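You operate a simulated robot arm through the tools that you are given. There is no shell and no other tool. Be economical: measure what you need, move in short steps, check, and stop when the job is done.

Carry out the task below with a simulated robot arm. There is one attempt and no reset: what you move stays moved.

## Task
Sift the measure of flour into the mixing bowl and cover it.
Fine: tip it into the sieve first; measure and sieve go back empty.
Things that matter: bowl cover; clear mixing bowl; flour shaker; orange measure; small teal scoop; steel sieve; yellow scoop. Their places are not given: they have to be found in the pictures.

It is judged by the outcome, as a careful person would: the job done as asked, and still so three seconds after it is handed in. It fails if anything else is knocked over, pushed out of place, dropped, spilled or broken. Lids that push on must go on centred and level and be pressed home; caps that screw on are set level and turned clockwise until they are tight.

## Robot
A 6-joint arm with a two-finger parallel gripper, fixed in place. Base frame: the origin is at the foot of the arm, x ahead of it, y to its left, z up; the work surface is at about z = 0. Readings come in mm, degrees, newtons and seconds.
With the tool pointing down near the work surface it reaches from about 120 to 500 mm from the base axis. Its first joint turns from -72.0 to 72.0 degrees. Payload 0.65 kg.
The tool frame sits at the grasp point between the pads (the TCP): z along the fingers, y along the line on which they close. The tips reach 25 mm beyond it. Largest opening 76 mm; finger width 18, thickness 10; the body of the gripper, 36 by 78 mm, starts 45 mm behind the TCP.
Orientation is that of the tool frame in the base frame, as a unit quaternion [w, x, y, z]. With the fingers straight down and closing along the base's y, the tool's x points along the base's -x, its y along +y and its z along -z.

## Interface
- The arm moves only by the tool jog_arm. Its argument "increments" is a list of rows, each a list of 3 entries, a list of its own where there are three numbers: the shift along the base's x, y, z in mm, then the turn, a rotation vector about the base's x, y, z in degrees, then the finger opening in mm, from 0 to 76. In form: [[[x, y, z], [wx, wy, wz], grip], ...]. A call has 1 to 10 rows; each row shifts and turns the commanded pose from where the row before left it. Each row takes 0.2 s and may step no farther than 50 mm and 8.6 degrees from the row before; otherwise, or with a gripper value out of range, the whole call is refused. A pose out of reach is approached as far as the arm can. The call stops where the force on the tool passes 40 N (or 10 N more than at its start, if that is more) or the arm is blocked; 0.2 s more then pass. The fingers move at their own pace (about 108 mm/s each) and stop on an object; they squeeze with about 21 N. The grip force told is the motor's: it shows also when the fingers shut on nothing. Time passes only in rows, and 0.2 s behind the last, so rows that do not move let the fingers close. It gives the time, the measured TCP pose, the force on the tool (base axes), the opening and the grip force at its end, in the units of the frame above (readings bear some noise), with the torque about the TCP (base axes, N m) and any sound that the robot's microphone picked up, and new pictures: "views" is both (left out), scene, wrist or none.
- Cameras (640 x 400 px; columns grow to the right, rows downward): "scene" is fixed at [59.4, 271.6, 417.3]; the picture's right is [-0.75, -0.67, 0.00], its down [-0.29, 0.33, -0.90] and it looks along [0.60, -0.67, -0.44] (base axes); focal length 214 px, centre (320, 200). "wrist" rides on the gripper at [58, 11, -81] in the tool frame; the picture's right is [-0.18, 0.98, 0.00], its down [-0.75, -0.14, -0.64] and it looks along [-0.63, -0.12, 0.77] (tool axes); focal length 243 px, centre (320, 200).
- pixel_to_xyz(camera, pixels): for up to 12 pixels [column, row] of the newest picture of that camera ("zoom" is the newest enlarged one), the place [x, y, z] in the base frame of the surface seen there, good to about 2 mm. The clock stands still meanwhile.
- zoom(camera, box): a new picture of the part [left, top, right, bottom] of that camera's present view, enlarged. The clock stands still meanwhile.
- hand_in(): hands the job in; it is judged then, once.

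Go step by step. Measure first, check grasps and placings, and put right what went wrong. The budget is 80 turns and 200 pictures, counting those below and the enlarged ones. Unless the task says otherwise, let go and move clear before handing in, and close with one line.

The tools are called after "Emit:" as name(argument=value, ...) on one line, values as JSON. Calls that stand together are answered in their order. jog_arm: Moves the arm, as the interface text tells. Its arguments: {"type":"object","properties":{"increments":{"type":"array","items":{"type":"array"}},"views":{"type":"string","enum":["both","scene","wrist","none"]}},"required":["increments"]} The other tools are called the same way: pixel_to_xyz (camera, pixels) gives the place of the surface under pixels of a picture; zoom (camera, box) takes an enlarged picture of a part of a camera's view; hand_in () hands the job in.

At the start:

```text
clock: 0.0
tool_pos: [231.7, -76.9, 347.9]
tool_rot: [0.0, -0.001, 1.0, 0.0]
ft_force: [-0.8, -0.3, -0.2]
torque: [-0.02, 0.02, 0.03]
gripper_width: 75.9
grip_force: 0.1
```

scene: 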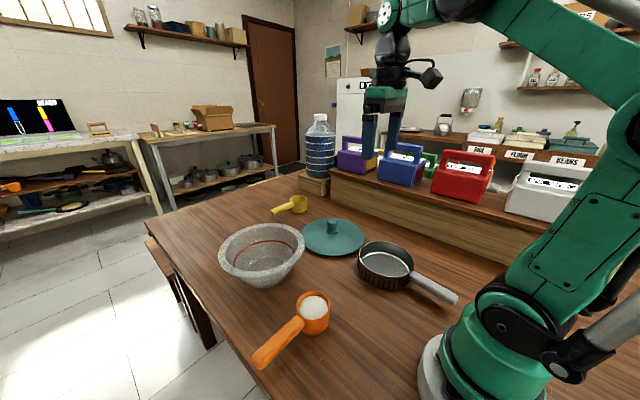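
wrist: 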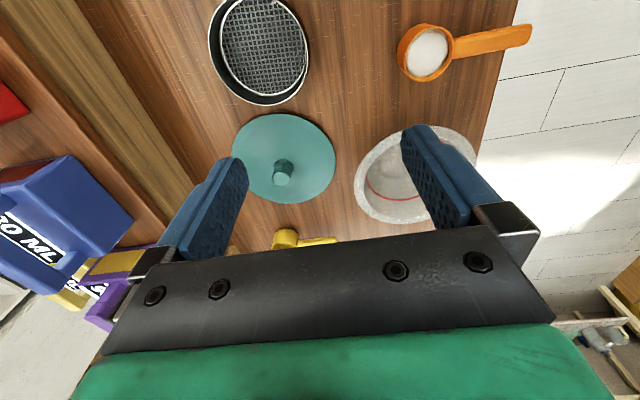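

The scene picture shows the bowl at about (262,255), the teal cover at (333,235), the sieve at (388,265), the orange measure with flour at (313,310) and the yellow scoop at (290,204). I'll enlarge that area and measure points first.

Emit:
zoom(camera="scene", box=[200, 180, 480, 380])

Emit:
pixel_to_xyz(camera="scene", pixels=[[314, 305], [298, 303], [329, 303], [313, 293], [314, 322], [300, 322], [258, 361], [280, 340], [220, 247], [304, 240], [262, 225], [262, 262]])

Emit:
pixel_to_xyz(camera="scene", pixels=[[333, 221], [333, 232], [303, 238], [364, 238], [334, 254], [358, 260], [414, 260], [386, 242], [388, 268], [415, 278], [456, 299], [436, 288]])

Emit:
pixel_to_xyz(camera="wrist", pixels=[[428, 53], [398, 50], [452, 45], [470, 46], [528, 32], [283, 172], [233, 160], [335, 158], [283, 115], [262, 45], [222, 50], [308, 45]])

```text
2.00 times, centred on (340, 280) of scene
```

zoom: 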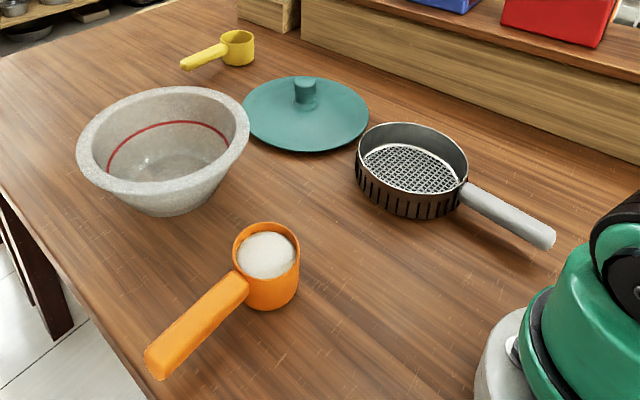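

```text
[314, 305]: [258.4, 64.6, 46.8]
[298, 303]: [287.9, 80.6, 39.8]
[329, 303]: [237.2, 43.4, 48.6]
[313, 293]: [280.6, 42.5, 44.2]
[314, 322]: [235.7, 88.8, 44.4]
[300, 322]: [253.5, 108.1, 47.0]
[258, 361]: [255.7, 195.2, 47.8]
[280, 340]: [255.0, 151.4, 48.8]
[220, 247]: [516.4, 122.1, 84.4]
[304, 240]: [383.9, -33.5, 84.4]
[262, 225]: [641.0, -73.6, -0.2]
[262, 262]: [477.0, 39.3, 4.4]
```

```text
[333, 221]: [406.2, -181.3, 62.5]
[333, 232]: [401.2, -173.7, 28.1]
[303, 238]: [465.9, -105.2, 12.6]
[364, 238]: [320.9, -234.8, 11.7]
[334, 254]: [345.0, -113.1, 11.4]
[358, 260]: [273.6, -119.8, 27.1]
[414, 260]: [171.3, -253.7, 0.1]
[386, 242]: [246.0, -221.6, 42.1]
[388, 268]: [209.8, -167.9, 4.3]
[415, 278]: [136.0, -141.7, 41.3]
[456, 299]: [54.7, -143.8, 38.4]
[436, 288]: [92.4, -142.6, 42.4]
```

```text
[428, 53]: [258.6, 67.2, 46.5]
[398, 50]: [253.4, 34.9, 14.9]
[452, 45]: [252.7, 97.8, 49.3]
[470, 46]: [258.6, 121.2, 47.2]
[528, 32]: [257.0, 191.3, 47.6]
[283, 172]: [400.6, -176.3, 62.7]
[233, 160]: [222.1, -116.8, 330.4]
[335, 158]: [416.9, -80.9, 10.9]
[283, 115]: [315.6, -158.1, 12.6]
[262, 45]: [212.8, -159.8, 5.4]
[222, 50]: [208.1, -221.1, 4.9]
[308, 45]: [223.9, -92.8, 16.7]
```

The measure's cup is at about (259,66) with its handle along +y at x≈256. The sieve's handle runs along -x at y≈-143, and the bowl is about 200 mm wide around (450,44). I need finer geometry of the sieve, bowl rim and cover, so I'll zoom in on each.

Emit:
zoom(camera="scene", box=[345, 225, 465, 315])

Emit:
pixel_to_xyz(camera="zoom", pixels=[[75, 150], [215, 92], [360, 140], [395, 200], [230, 240], [120, 200], [430, 265], [420, 300], [570, 395], [590, 360], [300, 310], [330, 350]])

Emit:
zoom(camera="scene", box=[205, 215, 317, 295])

Emit:
pixel_to_xyz(camera="zoom", pixels=[[100, 160], [160, 100], [320, 60], [480, 80], [555, 150], [520, 250], [400, 340], [250, 370], [120, 310], [300, 240], [340, 280], [330, 130]])

```text
4.44 times, centred on (405, 270) of scene
```

zoom: 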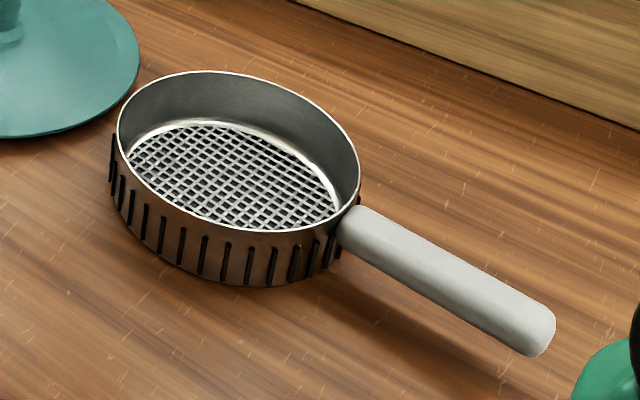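

```text
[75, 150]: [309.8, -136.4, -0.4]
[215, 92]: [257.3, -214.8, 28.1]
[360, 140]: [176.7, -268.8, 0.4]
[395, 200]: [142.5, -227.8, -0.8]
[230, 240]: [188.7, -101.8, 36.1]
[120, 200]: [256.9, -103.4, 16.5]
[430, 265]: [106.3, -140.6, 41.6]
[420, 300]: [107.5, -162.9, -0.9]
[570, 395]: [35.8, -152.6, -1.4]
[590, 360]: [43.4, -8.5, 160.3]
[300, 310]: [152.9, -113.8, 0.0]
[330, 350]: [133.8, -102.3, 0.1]
```

```text
5.00 times, centred on (261, 255) of scene
```

zoom: 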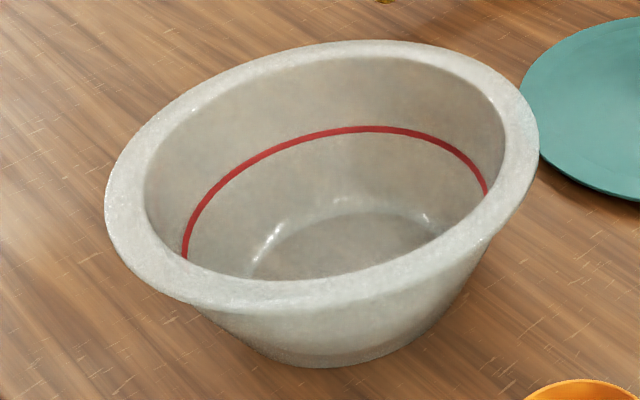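

```text
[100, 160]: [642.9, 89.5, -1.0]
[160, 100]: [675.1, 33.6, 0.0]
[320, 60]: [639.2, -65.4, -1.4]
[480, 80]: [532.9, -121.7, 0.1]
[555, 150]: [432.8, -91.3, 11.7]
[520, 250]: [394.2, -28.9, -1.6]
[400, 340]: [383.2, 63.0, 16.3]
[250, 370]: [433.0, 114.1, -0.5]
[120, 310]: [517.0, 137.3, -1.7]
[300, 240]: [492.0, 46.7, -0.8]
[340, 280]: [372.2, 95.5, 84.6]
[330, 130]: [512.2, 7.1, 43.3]
```

The rim and sieve fits agree: bowl centre about (449,45) with rim z≈84, sieve centre about (222,-158), r≈65 with handle toward -x. I'll rest the sieve in the bowl so nothing can fall on the table. First I'll move above its handle for a closer look.

Emit:
jog_arm(increments=[[[-27, -14, -29], [0, 0, 0], 76], [[-27, -14, -29], [0, 0, 0], 76], [[-27, -14, -29], [0, 0, 0], 76], [[-27, -14, -29], [0, 0, 0], 76], [[-26, -14, -30], [0, 0, 0], 76], [[0, 0, 0], [0, 0, 0], 76]])

```text
clock: 1.4
tool_pos: [96.9, -149.6, 200.9]
tool_rot: [0.001, -0.001, 1.0, 0.0]
ft_force: [0.8, 0.4, 0.8]
torque: [0.0, 0.01, 0.03]
gripper_width: 76.0
grip_force: 0.1
```

scene: 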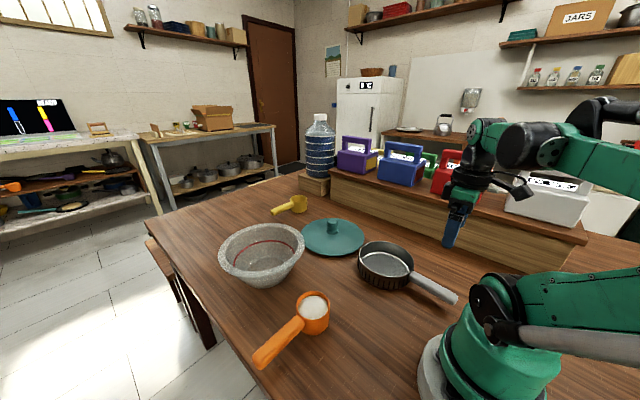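
wrist: 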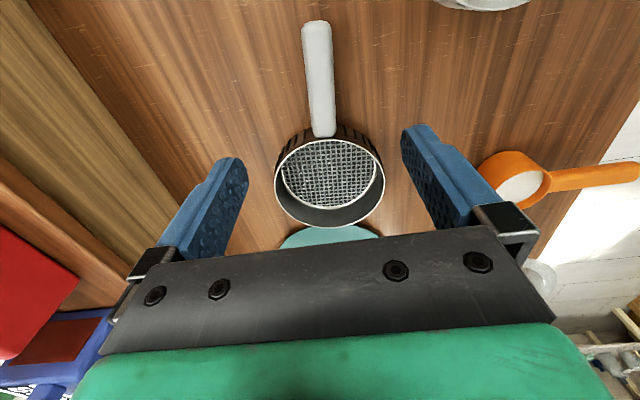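

The wrist view shows the sieve's handle from (316,25) to (324,135). I'll measure its edges, rim points and height.

Emit:
pixel_to_xyz(camera="wrist", pixels=[[316, 28], [308, 60], [319, 60], [330, 60], [311, 110], [322, 110], [333, 110], [323, 131], [279, 170], [382, 170], [330, 180], [329, 220]])

Emit:
zoom(camera="wrist", box=[240, 0, 416, 240])

```text
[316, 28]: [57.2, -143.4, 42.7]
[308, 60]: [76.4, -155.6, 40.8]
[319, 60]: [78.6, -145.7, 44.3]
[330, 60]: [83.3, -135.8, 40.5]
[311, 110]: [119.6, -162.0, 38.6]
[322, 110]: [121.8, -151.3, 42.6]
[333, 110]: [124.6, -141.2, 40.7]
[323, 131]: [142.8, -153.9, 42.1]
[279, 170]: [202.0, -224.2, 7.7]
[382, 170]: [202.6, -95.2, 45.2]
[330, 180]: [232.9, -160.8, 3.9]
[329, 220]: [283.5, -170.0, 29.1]
```

```text
1.67 times, centred on (328, 120) of wrist
```

zoom: 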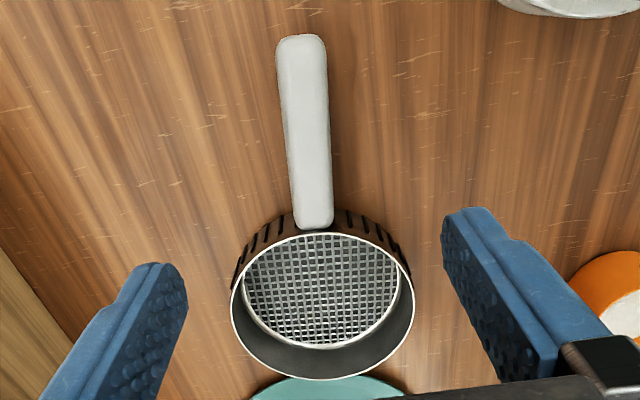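

The handle axis is yawed about -7° (through (97,-148), top z≈43, about 20 mm wide). I'll turn the gripper by -7°, descend around it and stay open.

Emit:
jog_arm(increments=[[[0, 1.4, -40], [0, 0, -7], 76], [[0, 0, -40], [0, 0, 0], 76], [[0, 0, -40], [0, 0, 0], 60], [[0, 0, -25], [0, 0, 0], 50], [[0, 0, -21], [0, 0, 0], 50], [[0, 0, 0], [0, 0, 0], 50]])

```text
clock: 2.8
tool_pos: [99.5, -146.9, 40.3]
tool_rot: [0.0, 0.061, 0.998, 0.0]
ft_force: [-0.1, 0.3, -0.4]
torque: [0.0, -0.02, 0.02]
gripper_width: 50.1
grip_force: 0.1
out of reach, approached as far as the arm can: row 5
```

scene: 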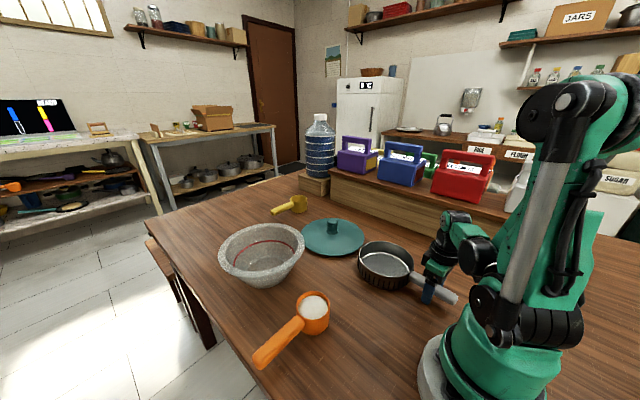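
wrist: 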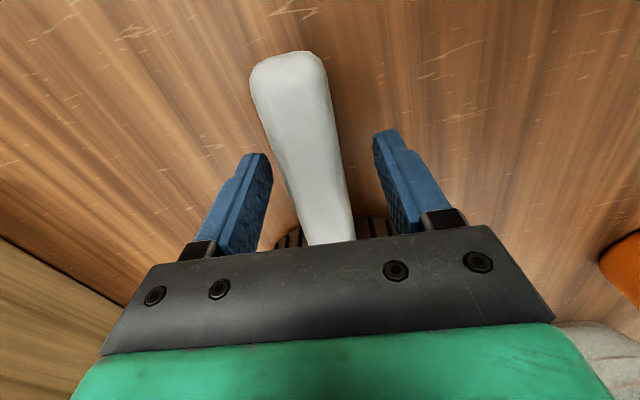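

The arm is at its inner reach limit at z 40, but the fingertips at z≈15 already straddle the handle. I'll close here.

Emit:
jog_arm(increments=[[[2, 0, 4], [0, 0, 0], 20], [[0, 0, 0], [0, 0, 0], 10], [[0, 0, 0], [0, 0, 0], 10], [[0, 0, 0], [0, 0, 0], 10]])

```text
clock: 3.8
tool_pos: [100.8, -147.3, 43.5]
tool_rot: [0.0, 0.061, 0.998, 0.0]
ft_force: [-0.1, 0.0, 0.7]
torque: [0.0, 0.14, 0.03]
gripper_width: 25.9
grip_force: 20.7
```

scene: 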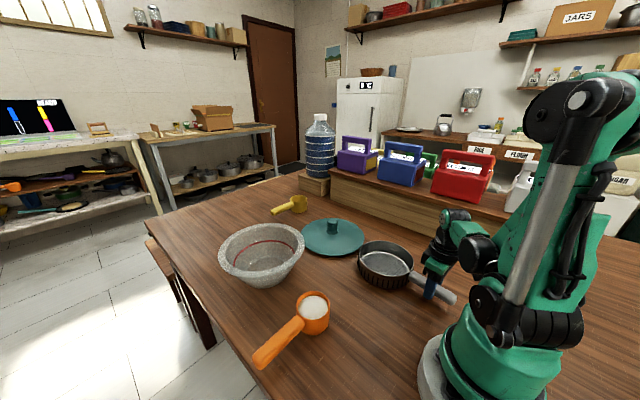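
wrist: 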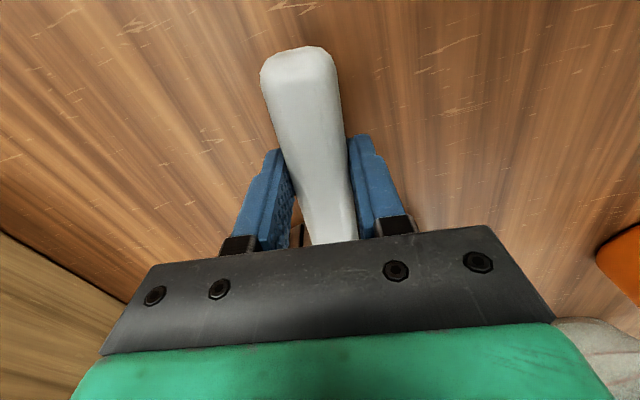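

The grip is firm (25.9 mm, 20.7 N). I'll lift straight up a little and check that the sieve hangs level.

Emit:
jog_arm(increments=[[[0, 0, 15], [0, 0, 0], 10], [[0, 0, 25], [0, 0, 0], 10], [[0, 0, 30], [0, 0, 0], 10], [[0, 0, 30], [0, 0, 0], 10]])

```text
clock: 4.8
tool_pos: [98.9, -147.2, 143.8]
tool_rot: [0.0, 0.06, 0.998, 0.0]
ft_force: [-0.7, -0.6, -1.5]
torque: [0.03, 0.13, -0.01]
gripper_width: 25.8
grip_force: 20.3
```

scene: 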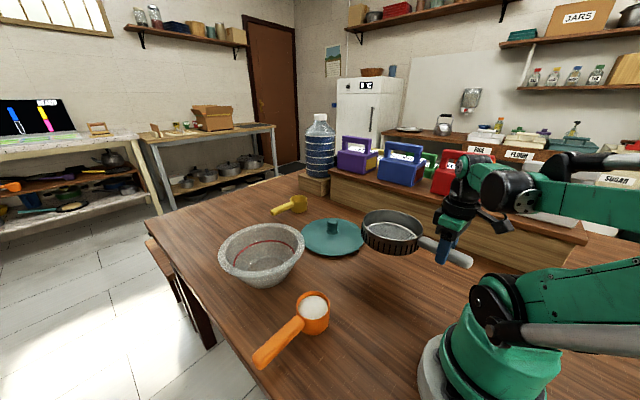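
wrist: 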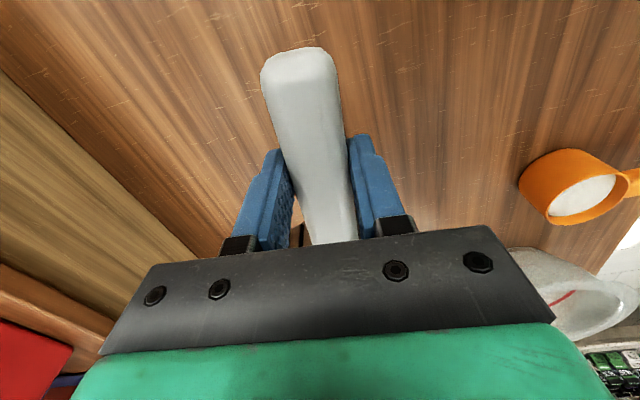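

The sieve hangs level with no slip. I'll carry it above the bowl, turning +42° so its handle points to the cover side, away from the measure.

Emit:
jog_arm(increments=[[[10, 5, 35], [0, 0, 0], 10], [[30, 15, 5], [0, 0, 5], 10], [[31, 15, 0], [0, 0, 6], 10], [[31, 15, 0], [0, 0, 6], 10], [[31, 15, 0], [0, 0, 6], 10], [[31, 15, 0], [0, 0, 6], 10], [[31, 15, 0], [0, 0, 6], 10], [[31, 15, 0], [0, 0, 5], 10], [[30, 15, 0], [0, 0, 2], 10], [[0, 0, 0], [0, 0, 0], 10]])

```text
clock: 7.0
tool_pos: [355.0, -21.2, 182.7]
tool_rot: [0.0, -0.301, 0.954, 0.0]
ft_force: [0.2, -0.8, -1.0]
torque: [-0.11, 0.15, 0.02]
gripper_width: 25.6
grip_force: 21.2
```

scene: 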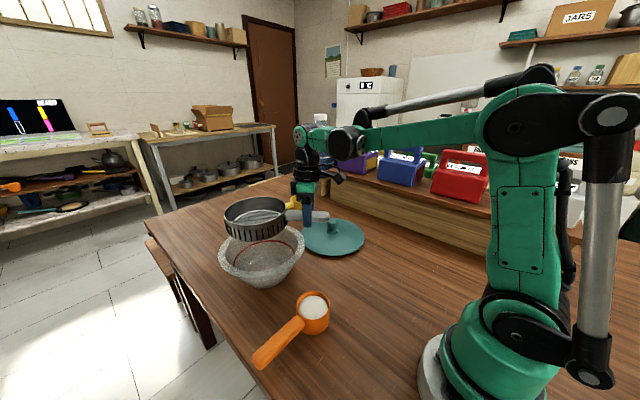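
wrist: 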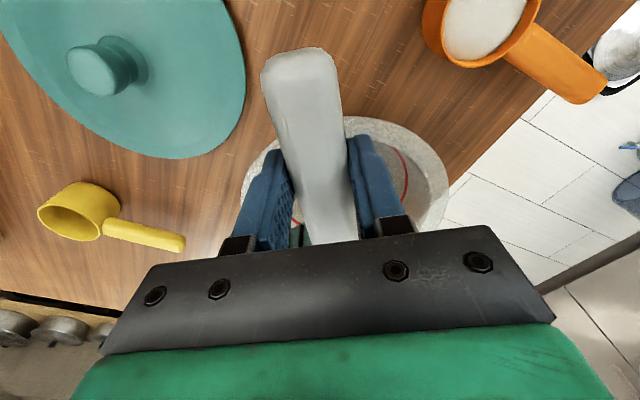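

The sieve hangs over the bowl. I'll enlarge and re-measure the bowl rim and the sieve rim before lowering.

Emit:
zoom(camera="scene", box=[197, 185, 325, 297])

Emit:
pixel_to_xyz(camera="scene", pixels=[[225, 245], [224, 250], [299, 245], [302, 240], [265, 260], [250, 261], [280, 257], [226, 212], [284, 212], [252, 200], [255, 226], [270, 225]])

Emit:
pixel_to_xyz(camera="wrist", pixels=[[350, 121], [375, 121], [400, 130], [425, 150], [440, 175], [445, 205], [250, 180], [260, 160], [246, 205], [270, 145], [418, 160], [435, 160]])

```text
3.57 times, centred on (261, 241) of scene
```

zoom: 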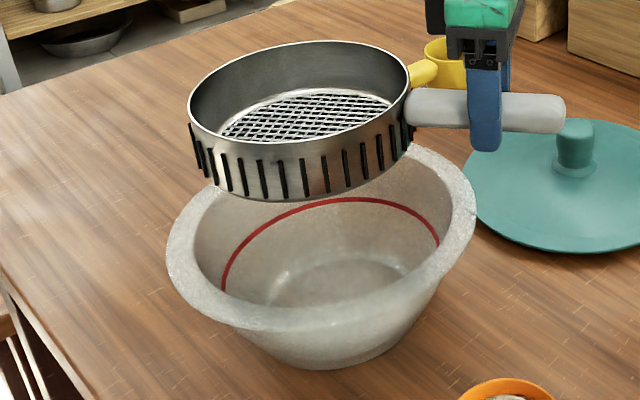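

```text
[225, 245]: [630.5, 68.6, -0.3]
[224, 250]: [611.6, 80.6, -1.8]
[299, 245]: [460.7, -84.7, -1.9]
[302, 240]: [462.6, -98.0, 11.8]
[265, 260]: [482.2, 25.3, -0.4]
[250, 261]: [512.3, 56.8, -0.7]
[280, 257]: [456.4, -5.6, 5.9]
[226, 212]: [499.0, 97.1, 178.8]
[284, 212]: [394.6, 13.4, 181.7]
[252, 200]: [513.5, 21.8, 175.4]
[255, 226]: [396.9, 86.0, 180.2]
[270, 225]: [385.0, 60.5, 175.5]
```

```text
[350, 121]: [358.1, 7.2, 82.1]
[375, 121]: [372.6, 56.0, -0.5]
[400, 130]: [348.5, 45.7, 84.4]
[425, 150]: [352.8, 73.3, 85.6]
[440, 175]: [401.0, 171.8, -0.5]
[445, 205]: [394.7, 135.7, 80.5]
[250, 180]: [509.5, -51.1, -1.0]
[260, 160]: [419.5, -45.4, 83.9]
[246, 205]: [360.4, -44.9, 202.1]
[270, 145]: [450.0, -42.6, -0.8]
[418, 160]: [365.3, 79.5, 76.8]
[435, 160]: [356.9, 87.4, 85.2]
```

The sieve centre is at about (453,47.5) and the bowl centre at (449,48) with outer r≈101, so the sieve is well placed. I'll lower it until the handle nears the rim.

Emit:
jog_arm(increments=[[[-0.5, 2, -20], [0, 0, 0], 10], [[0, 0, -20], [0, 0, 0], 10], [[0, 0, -15], [0, 0, 0], 10], [[0, 0, -8], [0, 0, 0], 10], [[0, 0, -3], [0, 0, 0], 10], [[0, 0, 0], [0, 0, 0], 10]])

Emit:
zoom(camera="scene", box=[197, 195, 341, 285])

```text
clock: 8.4
tool_pos: [354.6, -19.8, 117.7]
tool_rot: [0.0, -0.301, 0.954, 0.0]
ft_force: [-0.3, -0.2, -1.3]
torque: [-0.12, 0.14, -0.03]
gripper_width: 25.9
grip_force: 20.7
```

scene: 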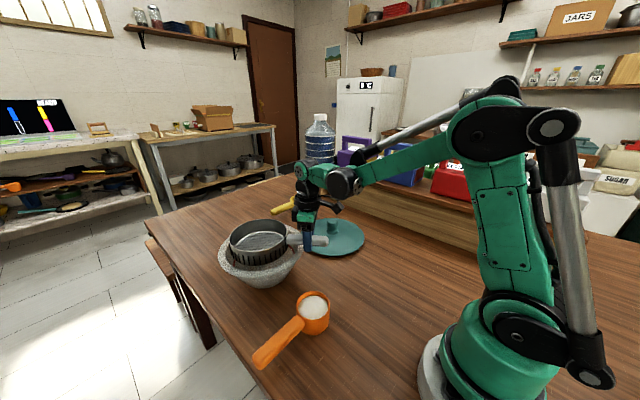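
wrist: 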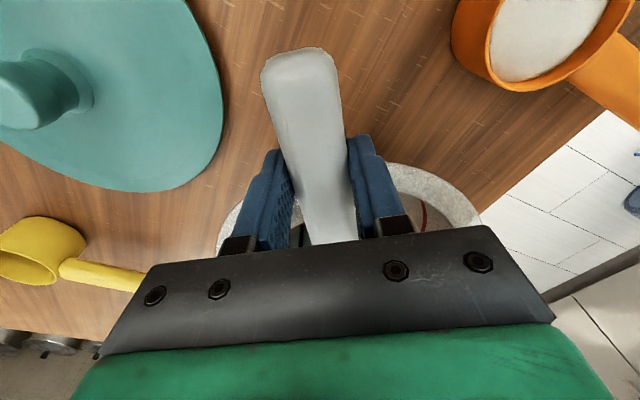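

```text
4.44 times, centred on (269, 240) of scene
```

zoom: 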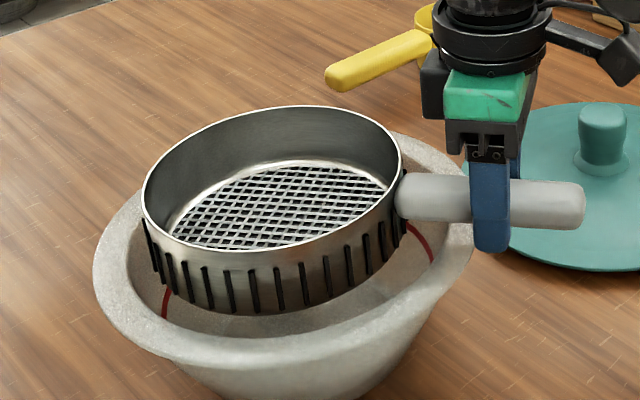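

The sieve is inside the rim, level, and the handle is about 10 mm above the rim. I'll lower it in small steps, watching the force.

Emit:
jog_arm(increments=[[[0, 0, -3], [0, 0, 0], 10], [[0, 0, -2], [0, 0, 0], 10], [[0, 0, -2], [0, 0, 0], 10], [[0, 0, 0], [0, 0, 0], 10]], views="none")

Emit:
zoom(camera="scene", box=[197, 195, 341, 285])

```text
clock: 9.4
tool_pos: [356.0, -20.1, 111.7]
tool_rot: [0.0, -0.302, 0.953, -0.001]
ft_force: [-0.2, -0.5, -0.5]
torque: [-0.09, 0.12, -0.01]
gripper_width: 25.7
grip_force: 21.6
```

```text
4.44 times, centred on (269, 240) of scene
```

zoom: 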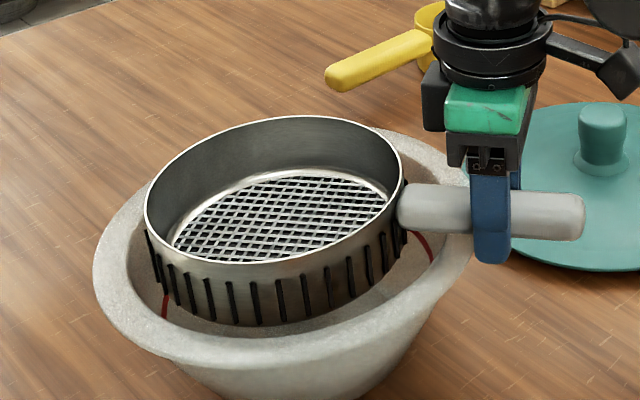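

There is no contact yet, so I'll keep lowering gently.

Emit:
jog_arm(increments=[[[0, 0, -2], [0, 0, 0], 10], [[0, 0, -2], [0, 0, 0], 10], [[0, 0, 0], [0, 0, 0], 10]], views="none")

Emit:
zoom(camera="scene", box=[197, 195, 341, 285])

```text
clock: 10.2
tool_pos: [355.4, -19.1, 106.4]
tool_rot: [-0.001, -0.3, 0.954, 0.0]
ft_force: [-1.0, -0.2, -1.3]
torque: [-0.1, 0.15, 0.02]
gripper_width: 25.9
grip_force: 20.7
```

```text
4.44 times, centred on (269, 240) of scene
```

zoom: 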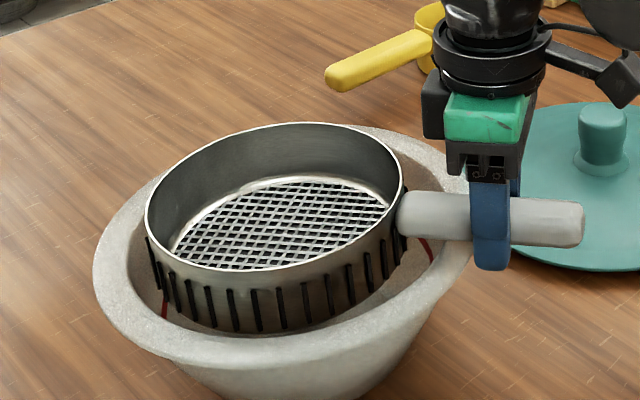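

Emit:
jog_arm(increments=[[[0, 0, -1.5], [0, 0, 0], 10], [[0, 0, -1.5], [0, 0, 0], 10], [[0, 0, -1], [0, 0, 0], 10], [[0, 0, 0], [0, 0, 0], 10]], views="none")

Emit:
zoom(camera="scene", box=[197, 195, 341, 285])

```text
clock: 11.2
tool_pos: [355.3, -18.9, 102.6]
tool_rot: [-0.001, -0.3, 0.954, 0.0]
ft_force: [-2.6, -4.0, 14.7]
torque: [0.07, -0.15, -0.05]
gripper_width: 25.8
grip_force: 21.4
```

```text
4.44 times, centred on (269, 240) of scene
```

zoom: 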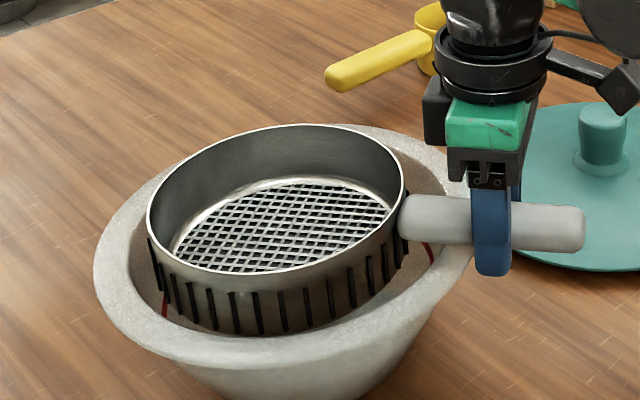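

The contact of 14.7 N, and its torque, place it about 20 mm toward the sieve: the handle is resting on the rim. I'll ease up, slide 3 mm forward toward the far wall, and open slowly.

Emit:
jog_arm(increments=[[[1.2, 0.8, 1.2], [0, 0, 0], 10], [[1.2, 0.9, 0.3], [0, 0, 0], 10], [[0, 0, 0], [0, 0, 0], 10], [[0, 0, 0], [0, 0, 0], 28], [[0, 0, 0], [0, 0, 0], 32], [[0, 0, 0], [0, 0, 0], 36]])

Emit:
zoom(camera="scene", box=[197, 195, 341, 285])

```text
clock: 12.6
tool_pos: [357.2, -17.5, 104.2]
tool_rot: [0.0, -0.3, 0.954, -0.001]
ft_force: [0.1, 0.0, 0.7]
torque: [-0.01, 0.0, 0.0]
gripper_width: 36.1
grip_force: 0.1
```

scene: 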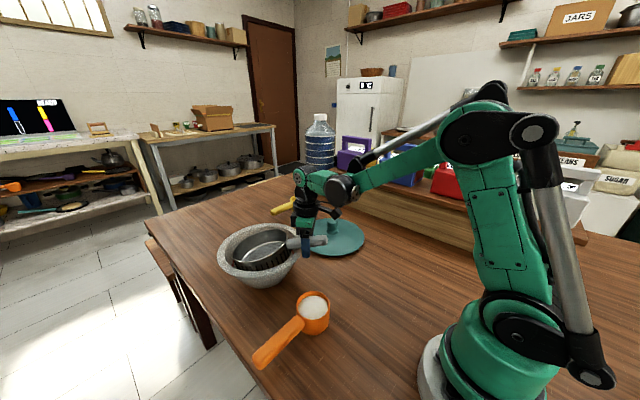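
wrist: 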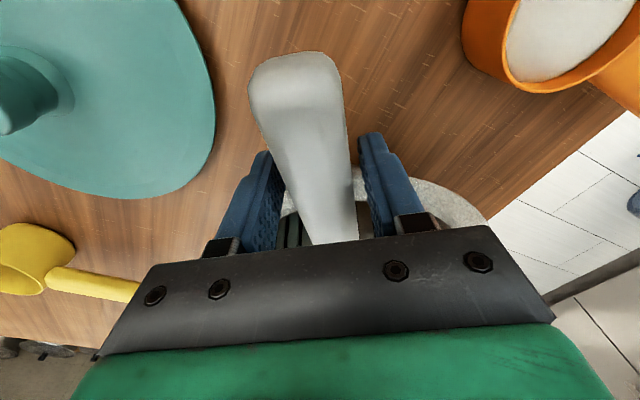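

```text
4.44 times, centred on (269, 240) of scene
```

zoom: 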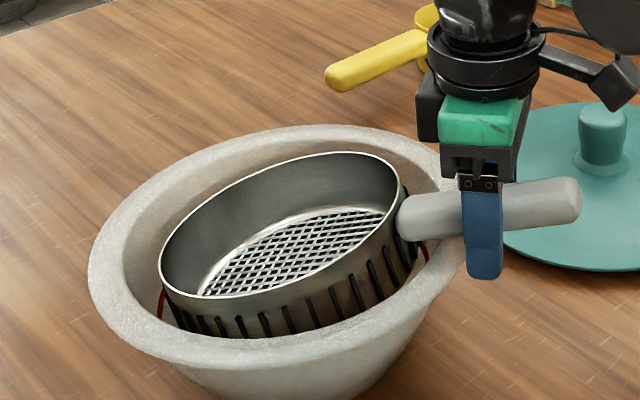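

The sieve rests securely in the bowl, tilted with its handle on the rim and fully inside the rim. Now I'll open, rise clear, and fly above the measure's handle while turning +55° so the fingers straddle it.

Emit:
jog_arm(increments=[[[0, 0, 5], [0, 0, 0], 55], [[0, 0, 35], [0, 0, 0], 60], [[0, 0, 45], [0, 0, 0], 60], [[-15, 22, 0], [0, 0, 8], 60], [[-17, 26, 0], [0, 0, 8], 60], [[-17, 26, 0], [0, 0, 8], 60], [[-17, 26, 0], [0, 0, 8], 60], [[-17, 26, 0], [0, 0, 8], 60], [[-17, 26, 0], [0, 0, 8], 60], [[0, 0, 0], [0, 0, 7], 60]])

```text
clock: 14.8
tool_pos: [257.7, 134.3, 190.5]
tool_rot: [0.0, 0.708, -0.706, 0.0]
ft_force: [-0.5, 0.6, -0.7]
torque: [0.01, 0.02, 0.03]
gripper_width: 60.2
grip_force: 0.1
```

scene: 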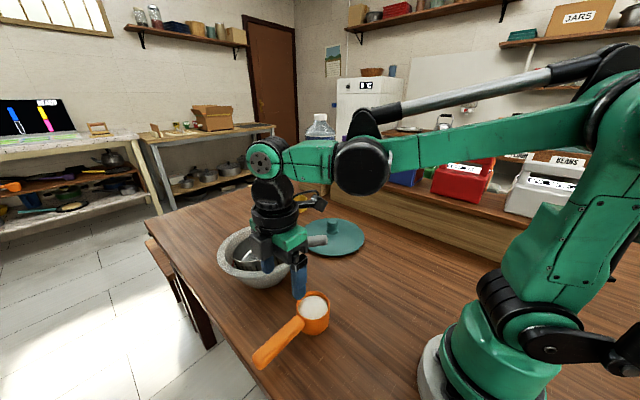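
wrist: 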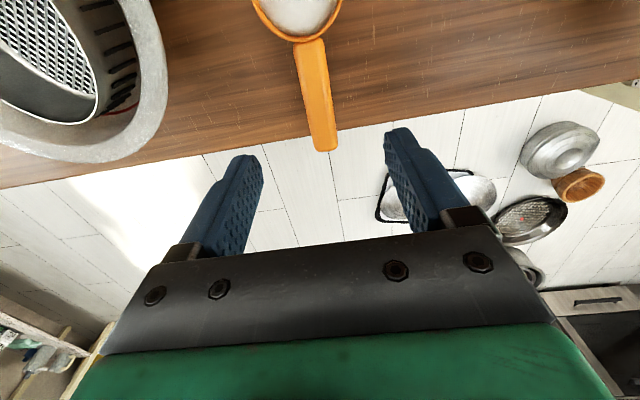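

The measure is seen at (298,10) with its handle running down to (322,148). I'll measure the handle's line, width and height.

Emit:
pixel_to_xyz(camera="wrist", pixels=[[309, 45], [305, 60], [315, 60], [325, 60], [307, 100], [318, 100], [329, 100], [323, 143], [333, 143], [298, 35], [298, 10], [265, 20]])

Emit:
zoom(camera="scene", box=[236, 275, 348, 385])

```text
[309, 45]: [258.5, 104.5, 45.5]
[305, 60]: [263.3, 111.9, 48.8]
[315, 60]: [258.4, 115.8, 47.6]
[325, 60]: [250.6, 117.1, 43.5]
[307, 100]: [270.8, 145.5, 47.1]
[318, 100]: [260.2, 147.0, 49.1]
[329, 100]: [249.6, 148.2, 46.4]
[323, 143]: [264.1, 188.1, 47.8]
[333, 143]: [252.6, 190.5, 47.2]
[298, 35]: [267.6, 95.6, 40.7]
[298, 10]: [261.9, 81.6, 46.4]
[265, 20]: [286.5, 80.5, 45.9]
```

```text
3.64 times, centred on (292, 330) of scene
```

zoom: 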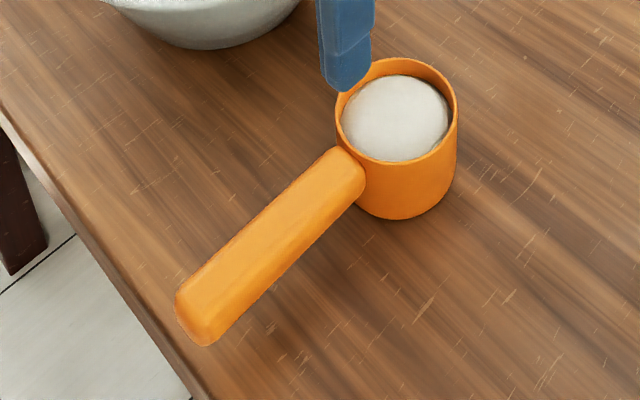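

The handle centre is about x=259 at y=137, about 22 mm wide with its top at z≈48. I'll descend to z=40 and close.

Emit:
jog_arm(increments=[[[1, 2.5, -45], [0, 0, 0], 60], [[0, 0, -45], [0, 0, 0], 56], [[0, 0, -35], [0, 0, 0], 56], [[0, 0, -25.5], [0, 0, 0], 56], [[0, 0, 0], [0, 0, 0], 40], [[0, 0, 0], [0, 0, 0], 20], [[0, 0, 0], [0, 0, 0], 10], [[0, 0, 0], [0, 0, 0], 10]])

```text
clock: 16.6
tool_pos: [258.9, 136.2, 38.2]
tool_rot: [0.0, 0.707, -0.707, 0.001]
ft_force: [-0.2, -0.4, 0.3]
torque: [0.05, 0.01, 0.0]
gripper_width: 25.9
grip_force: 21.0
```

scene: 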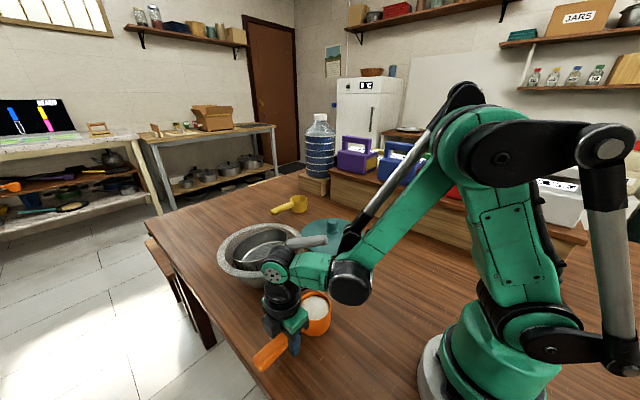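
wrist: 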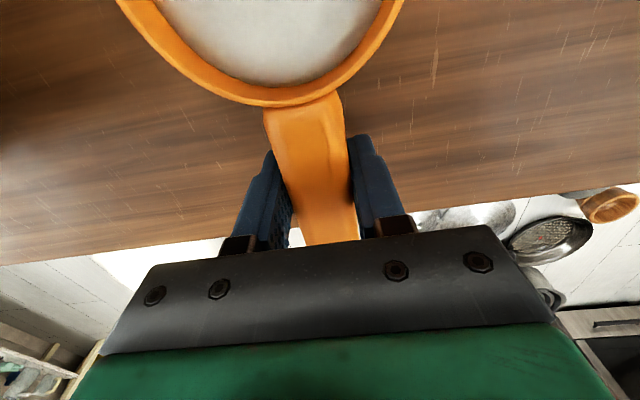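

The measure is held with 25.9 mm and 21 N (rest pose 258.9, 136.2, 38.2 noted for its return). I'll lift it slowly, straight up.

Emit:
jog_arm(increments=[[[0, 0, 8], [0, 0, 0], 10], [[0, 0, 18], [0, 0, 0], 10], [[0, 0, 26], [0, 0, 0], 10], [[0, 0, 30], [0, 0, 0], 10], [[0, 0, 30], [0, 0, 0], 10], [[0, 0, 20], [0, 0, 0], 10], [[0, 0, 8], [0, 0, 0], 10], [[0, 0, 0], [0, 0, 0], 10]])

```text
clock: 18.4
tool_pos: [258.6, 136.9, 178.8]
tool_rot: [-0.001, 0.707, -0.707, 0.0]
ft_force: [0.3, 0.4, -1.1]
torque: [0.04, 0.0, 0.0]
gripper_width: 25.9
grip_force: 20.6
```

scene: 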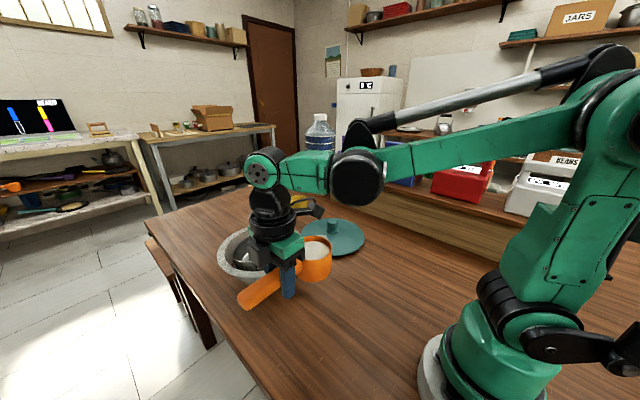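
wrist: 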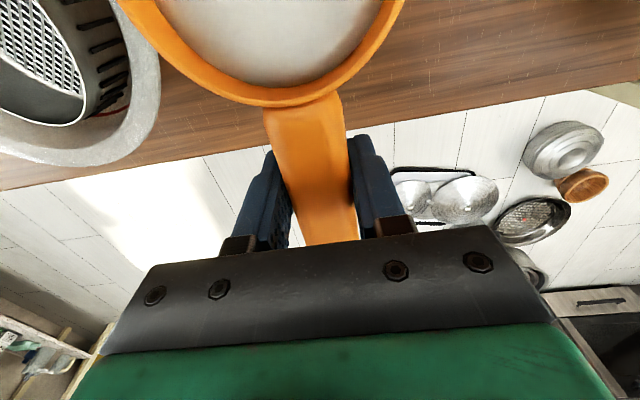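

The cup is level and nothing has spilled. I'll carry it smoothly over the bowl, turning +14.7° so the handle is tangential to the arm.

Emit:
jog_arm(increments=[[[10, -1, 0], [0, 0, 1], 10], [[18, -2, 0], [0, 0, 2], 10], [[25, -3, 0], [0, 0, 2], 10], [[28, -3, 0], [0, 0, 2.7], 10], [[28, -3, 0], [0, 0, 2], 10], [[28, -3, 0], [0, 0, 2], 10], [[22, -2, 0], [0, 0, 2], 10], [[15, -2, 0], [0, 0, 1], 10], [[7, -1, 0], [0, 0, 0], 10], [[0, 0, 0], [0, 0, 0], 10]])

Emit:
zoom(camera="scene", box=[180, 160, 340, 290])

```text
clock: 20.6
tool_pos: [439.3, 114.6, 180.1]
tool_rot: [0.0, 0.791, -0.611, 0.0]
ft_force: [-0.3, 0.5, -1.5]
torque: [0.05, 0.03, 0.02]
gripper_width: 25.5
grip_force: 20.7
```

scene: 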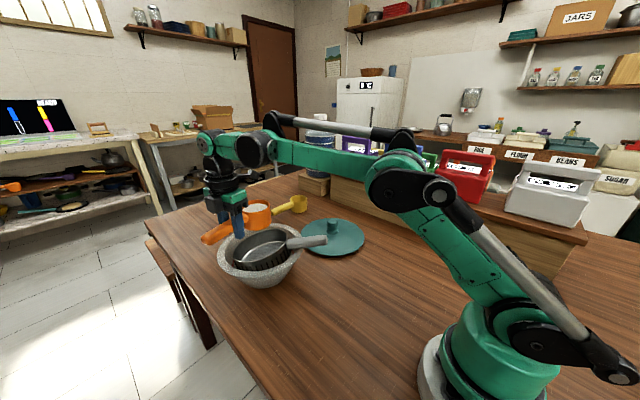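
wrist: 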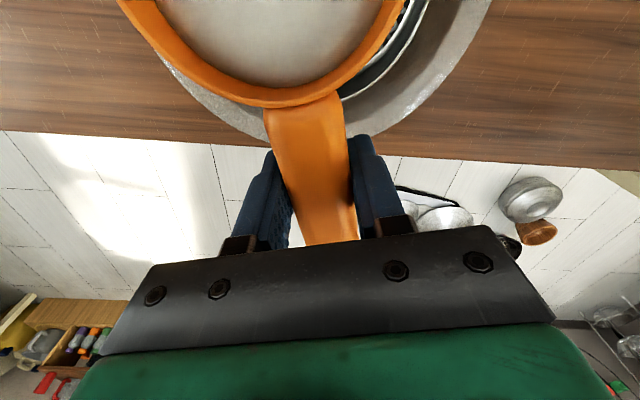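

```text
3.08 times, centred on (260, 225) of scene
```

zoom: 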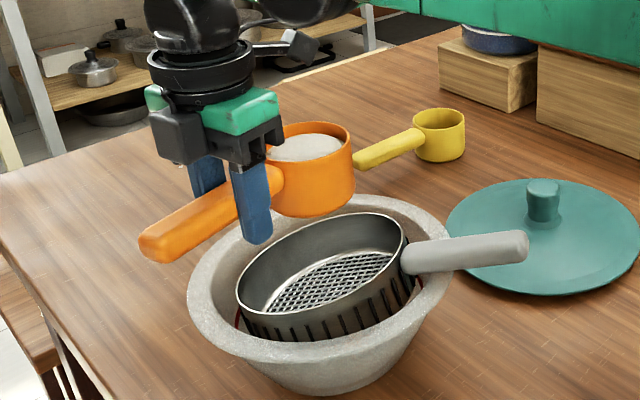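

The cup hangs above the sieve. I'll check cup and sieve positions before tipping.

Emit:
pixel_to_xyz(camera="zoom", pixels=[[241, 290], [255, 265], [403, 232], [330, 312], [280, 322], [385, 285], [320, 290], [400, 260], [310, 145], [350, 150], [310, 190], [270, 130]])

```text
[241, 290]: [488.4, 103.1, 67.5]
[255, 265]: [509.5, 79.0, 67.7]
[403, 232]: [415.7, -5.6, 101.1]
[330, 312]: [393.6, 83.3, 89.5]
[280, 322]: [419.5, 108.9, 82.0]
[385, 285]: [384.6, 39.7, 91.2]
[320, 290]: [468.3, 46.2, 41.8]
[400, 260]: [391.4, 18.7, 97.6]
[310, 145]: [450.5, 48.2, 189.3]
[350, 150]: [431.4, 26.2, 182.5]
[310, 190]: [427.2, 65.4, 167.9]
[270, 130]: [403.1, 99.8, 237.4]
```

The sieve rim spans z 67–104 centred at about (448,50), and the cup is over it at (450,48). I'll lower 18 mm, shift 8 mm outward, and start rolling the cup about the handle axis.

Emit:
jog_arm(increments=[[[4, 1, -9], [0, 0, 0], 10], [[4, 1, -9], [0, 0, 0], 10], [[0, 0, 0], [2.03, -7.74, 0], 10], [[0, 0, 0], [2.03, -7.74, 0], 10], [[0, 0, 0], [2.03, -7.74, 0], 10], [[0, 0, 0], [2.03, -7.74, 0], 10], [[0, 0, 0], [2.03, -7.74, 0], 10]])

Emit:
zoom(camera="scene", box=[180, 160, 340, 290])

```text
clock: 22.2
tool_pos: [448.7, 118.7, 161.0]
tool_rot: [-0.272, 0.744, -0.573, 0.209]
ft_force: [-0.7, -0.7, -0.6]
torque: [0.07, 0.02, 0.0]
gripper_width: 26.0
grip_force: 21.2
```

scene: 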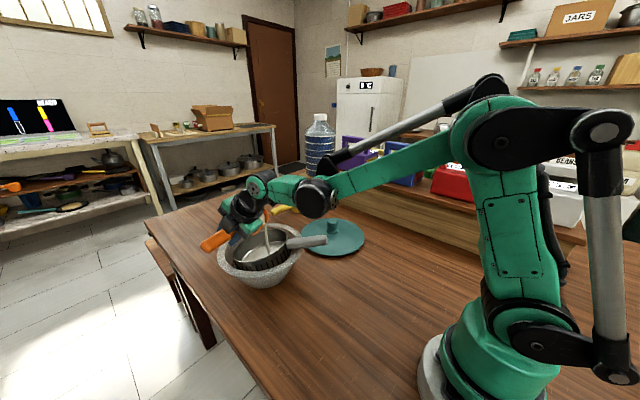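
wrist: 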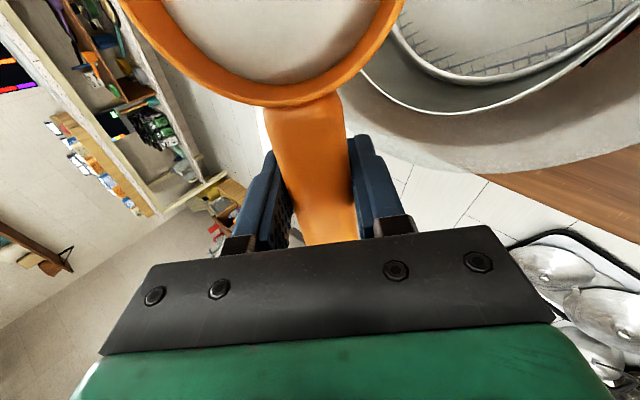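

```text
3.08 times, centred on (260, 225) of scene
```

zoom: 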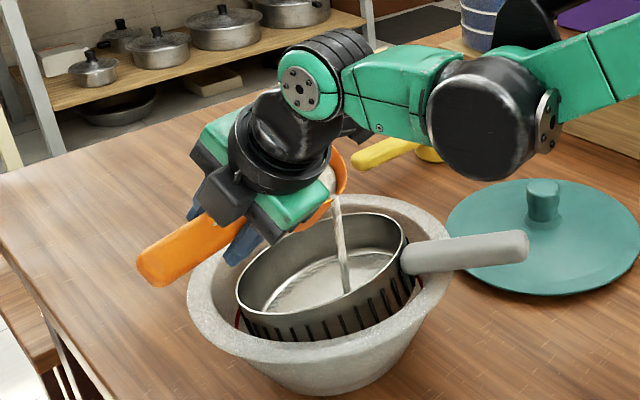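

The flour stream falls cleanly into the sieve near (343,285) of the zoom. I'll keep rolling slowly.

Emit:
jog_arm(increments=[[[0, 0, 0], [0, 0, 0], 10], [[0, 0, 0], [1.5, -5.8, 0], 10], [[0, 0, 0], [1.5, -5.8, 0], 10], [[0, 0, 0], [1.5, -5.8, 0], 10], [[0, 0, 0], [1.5, -5.8, 0], 10], [[0, 0, 0], [1.5, -5.8, 0], 10], [[0, 0, 0], [0, 0, 0], 10]])

Emit:
zoom(camera="scene", box=[180, 160, 340, 290])

```text
clock: 23.8
tool_pos: [447.2, 118.6, 160.8]
tool_rot: [-0.454, 0.648, -0.5, 0.351]
ft_force: [-0.3, -0.7, -0.5]
torque: [0.02, 0.0, 0.02]
gripper_width: 25.9
grip_force: 21.6
```

scene: 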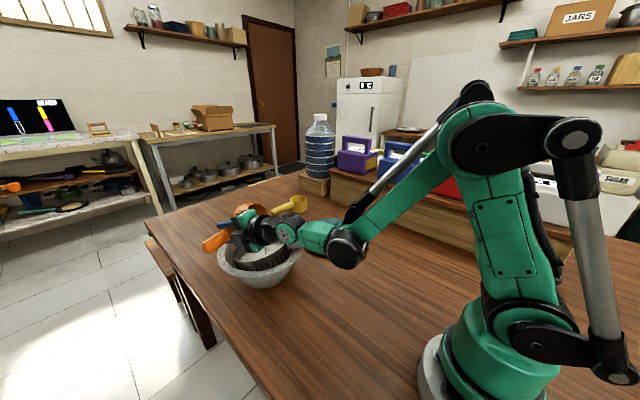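
wrist: 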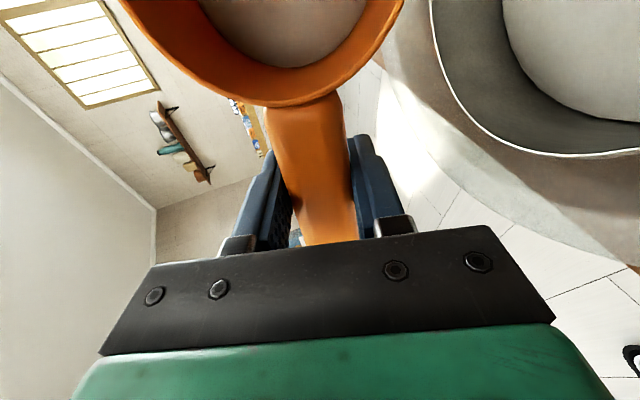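

```text
3.08 times, centred on (260, 225) of scene
```

zoom: 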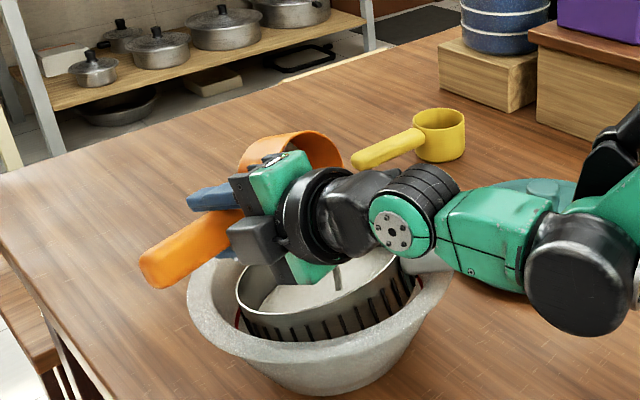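

The cup is at about 69° and still pouring, and the wrist camera still clears the sieve. I'll raise 10 mm and roll on to about 105°.

Emit:
jog_arm(increments=[[[0, 0, 3], [1.5, -5.8, 0], 10], [[0, 0, 3], [1.5, -5.8, 0], 10], [[0, 0, 4], [1.5, -5.8, 0], 10], [[0, 0, 0], [1.5, -5.8, 0], 10], [[0, 0, 0], [1.5, -5.8, 0], 10], [[0, 0, 0], [1.5, -5.8, 0], 10], [[0, 0, 0], [0, 0, 0], 10]])

Emit:
zoom(camera="scene", box=[180, 160, 340, 290])

```text
clock: 25.4
tool_pos: [451.0, 118.9, 173.7]
tool_rot: [0.631, -0.477, 0.366, -0.489]
ft_force: [-0.2, 0.7, -1.1]
torque: [0.05, 0.01, 0.02]
gripper_width: 25.7
grip_force: 21.2
out of reach, approached as far as the arm can: row 6
```

scene: 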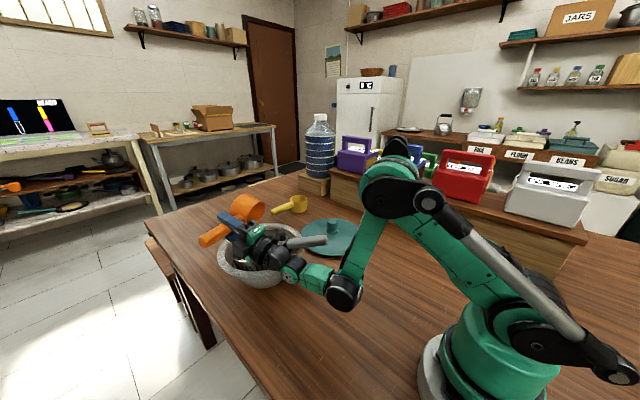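
wrist: 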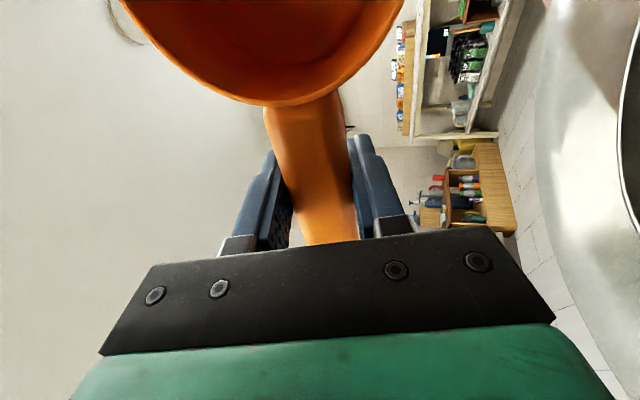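

```text
3.08 times, centred on (260, 225) of scene
```

zoom: 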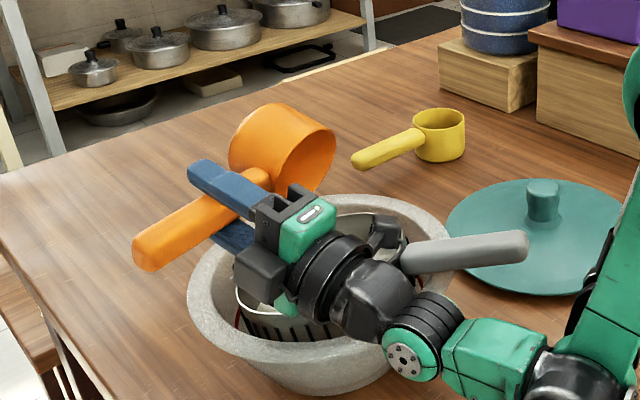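

The cup's interior looks plain orange and the stream has stopped. I'll enlarge the wrist view to confirm it is empty.

Emit:
zoom(camera="wrist", box=[110, 0, 430, 110])

```text
2.00 times, centred on (270, 55) of wrist
```

zoom: 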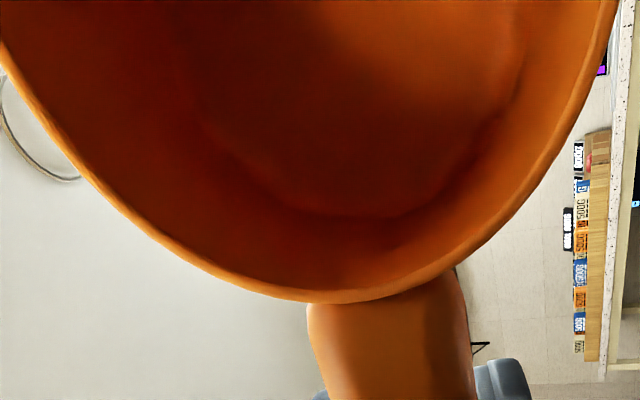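

The measure is empty. I'll roll it back upright, rising slightly.

Emit:
jog_arm(increments=[[[0, 0, 4], [-2.03, 7.74, 0], 10], [[0, 0, 4], [-2.03, 7.74, 0], 10], [[0, 0, 4], [-2.03, 7.74, 0], 10], [[0, 0, 4], [-2.03, 7.74, 0], 10], [[0, 0, 0], [-2.03, 7.74, 0], 10], [[0, 0, 0], [-2.03, 7.74, 0], 10], [[0, 0, 0], [-2.03, 7.74, 0], 10], [[0, 0, 0], [-2.03, 7.74, 0], 10], [[0, 0, 0], [-2.03, 7.74, 0], 10], [[0, 0, 0], [-2.03, 7.74, 0], 10]], views="none")

Emit:
jog_arm(increments=[[[0, 0, 0], [-2.03, 7.74, 0], 10], [[0, 0, 0], [-2.03, 7.74, 0], 10], [[0, 0, 0], [-2.03, 7.74, 0], 10], [[0, 0, 0], [-0.5, 1.92, 0], 10], [[0, 0, 0], [0, 0, 0], 10]])

Emit:
zoom(camera="scene", box=[180, 160, 340, 290])

```text
clock: 27.6
tool_pos: [451.8, 118.1, 189.0]
tool_rot: [-0.176, 0.773, -0.593, 0.137]
ft_force: [-0.5, -0.1, -0.9]
torque: [0.07, -0.04, 0.04]
gripper_width: 25.6
grip_force: 21.0
```

```text
clock: 28.8
tool_pos: [451.3, 120.2, 188.6]
tool_rot: [0.0, 0.793, -0.61, -0.001]
ft_force: [-0.7, 0.0, -0.6]
torque: [0.02, 0.01, 0.01]
gripper_width: 25.3
grip_force: 20.6
```

scene: 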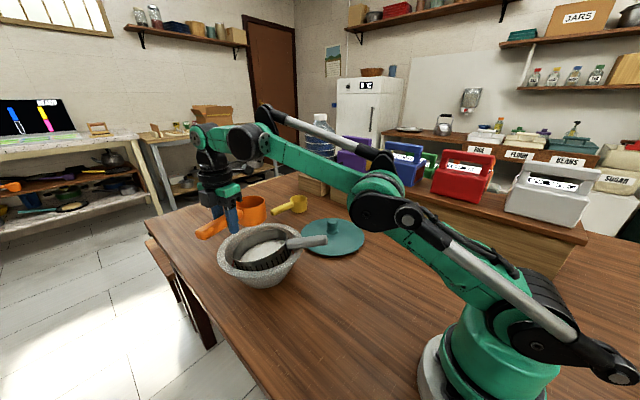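
wrist: 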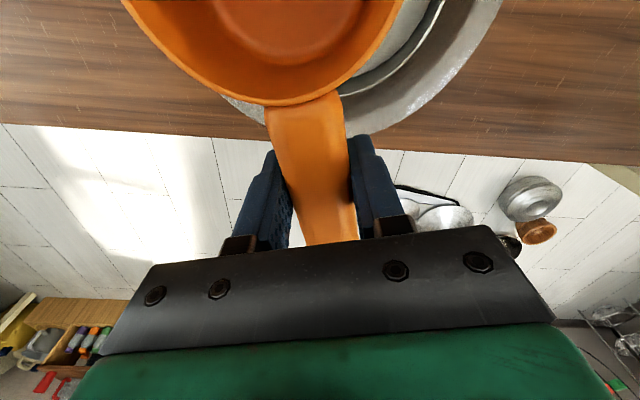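

```text
3.08 times, centred on (260, 225) of scene
```

zoom: 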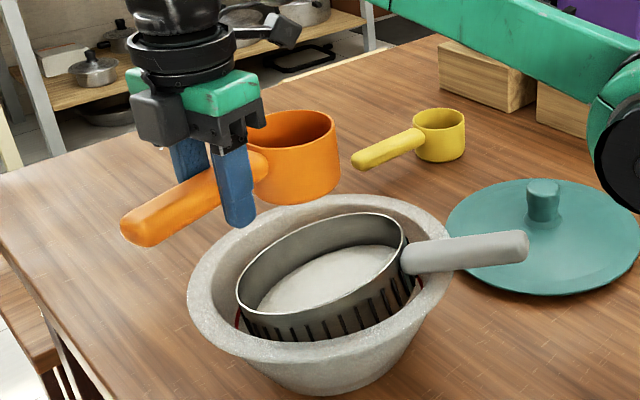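

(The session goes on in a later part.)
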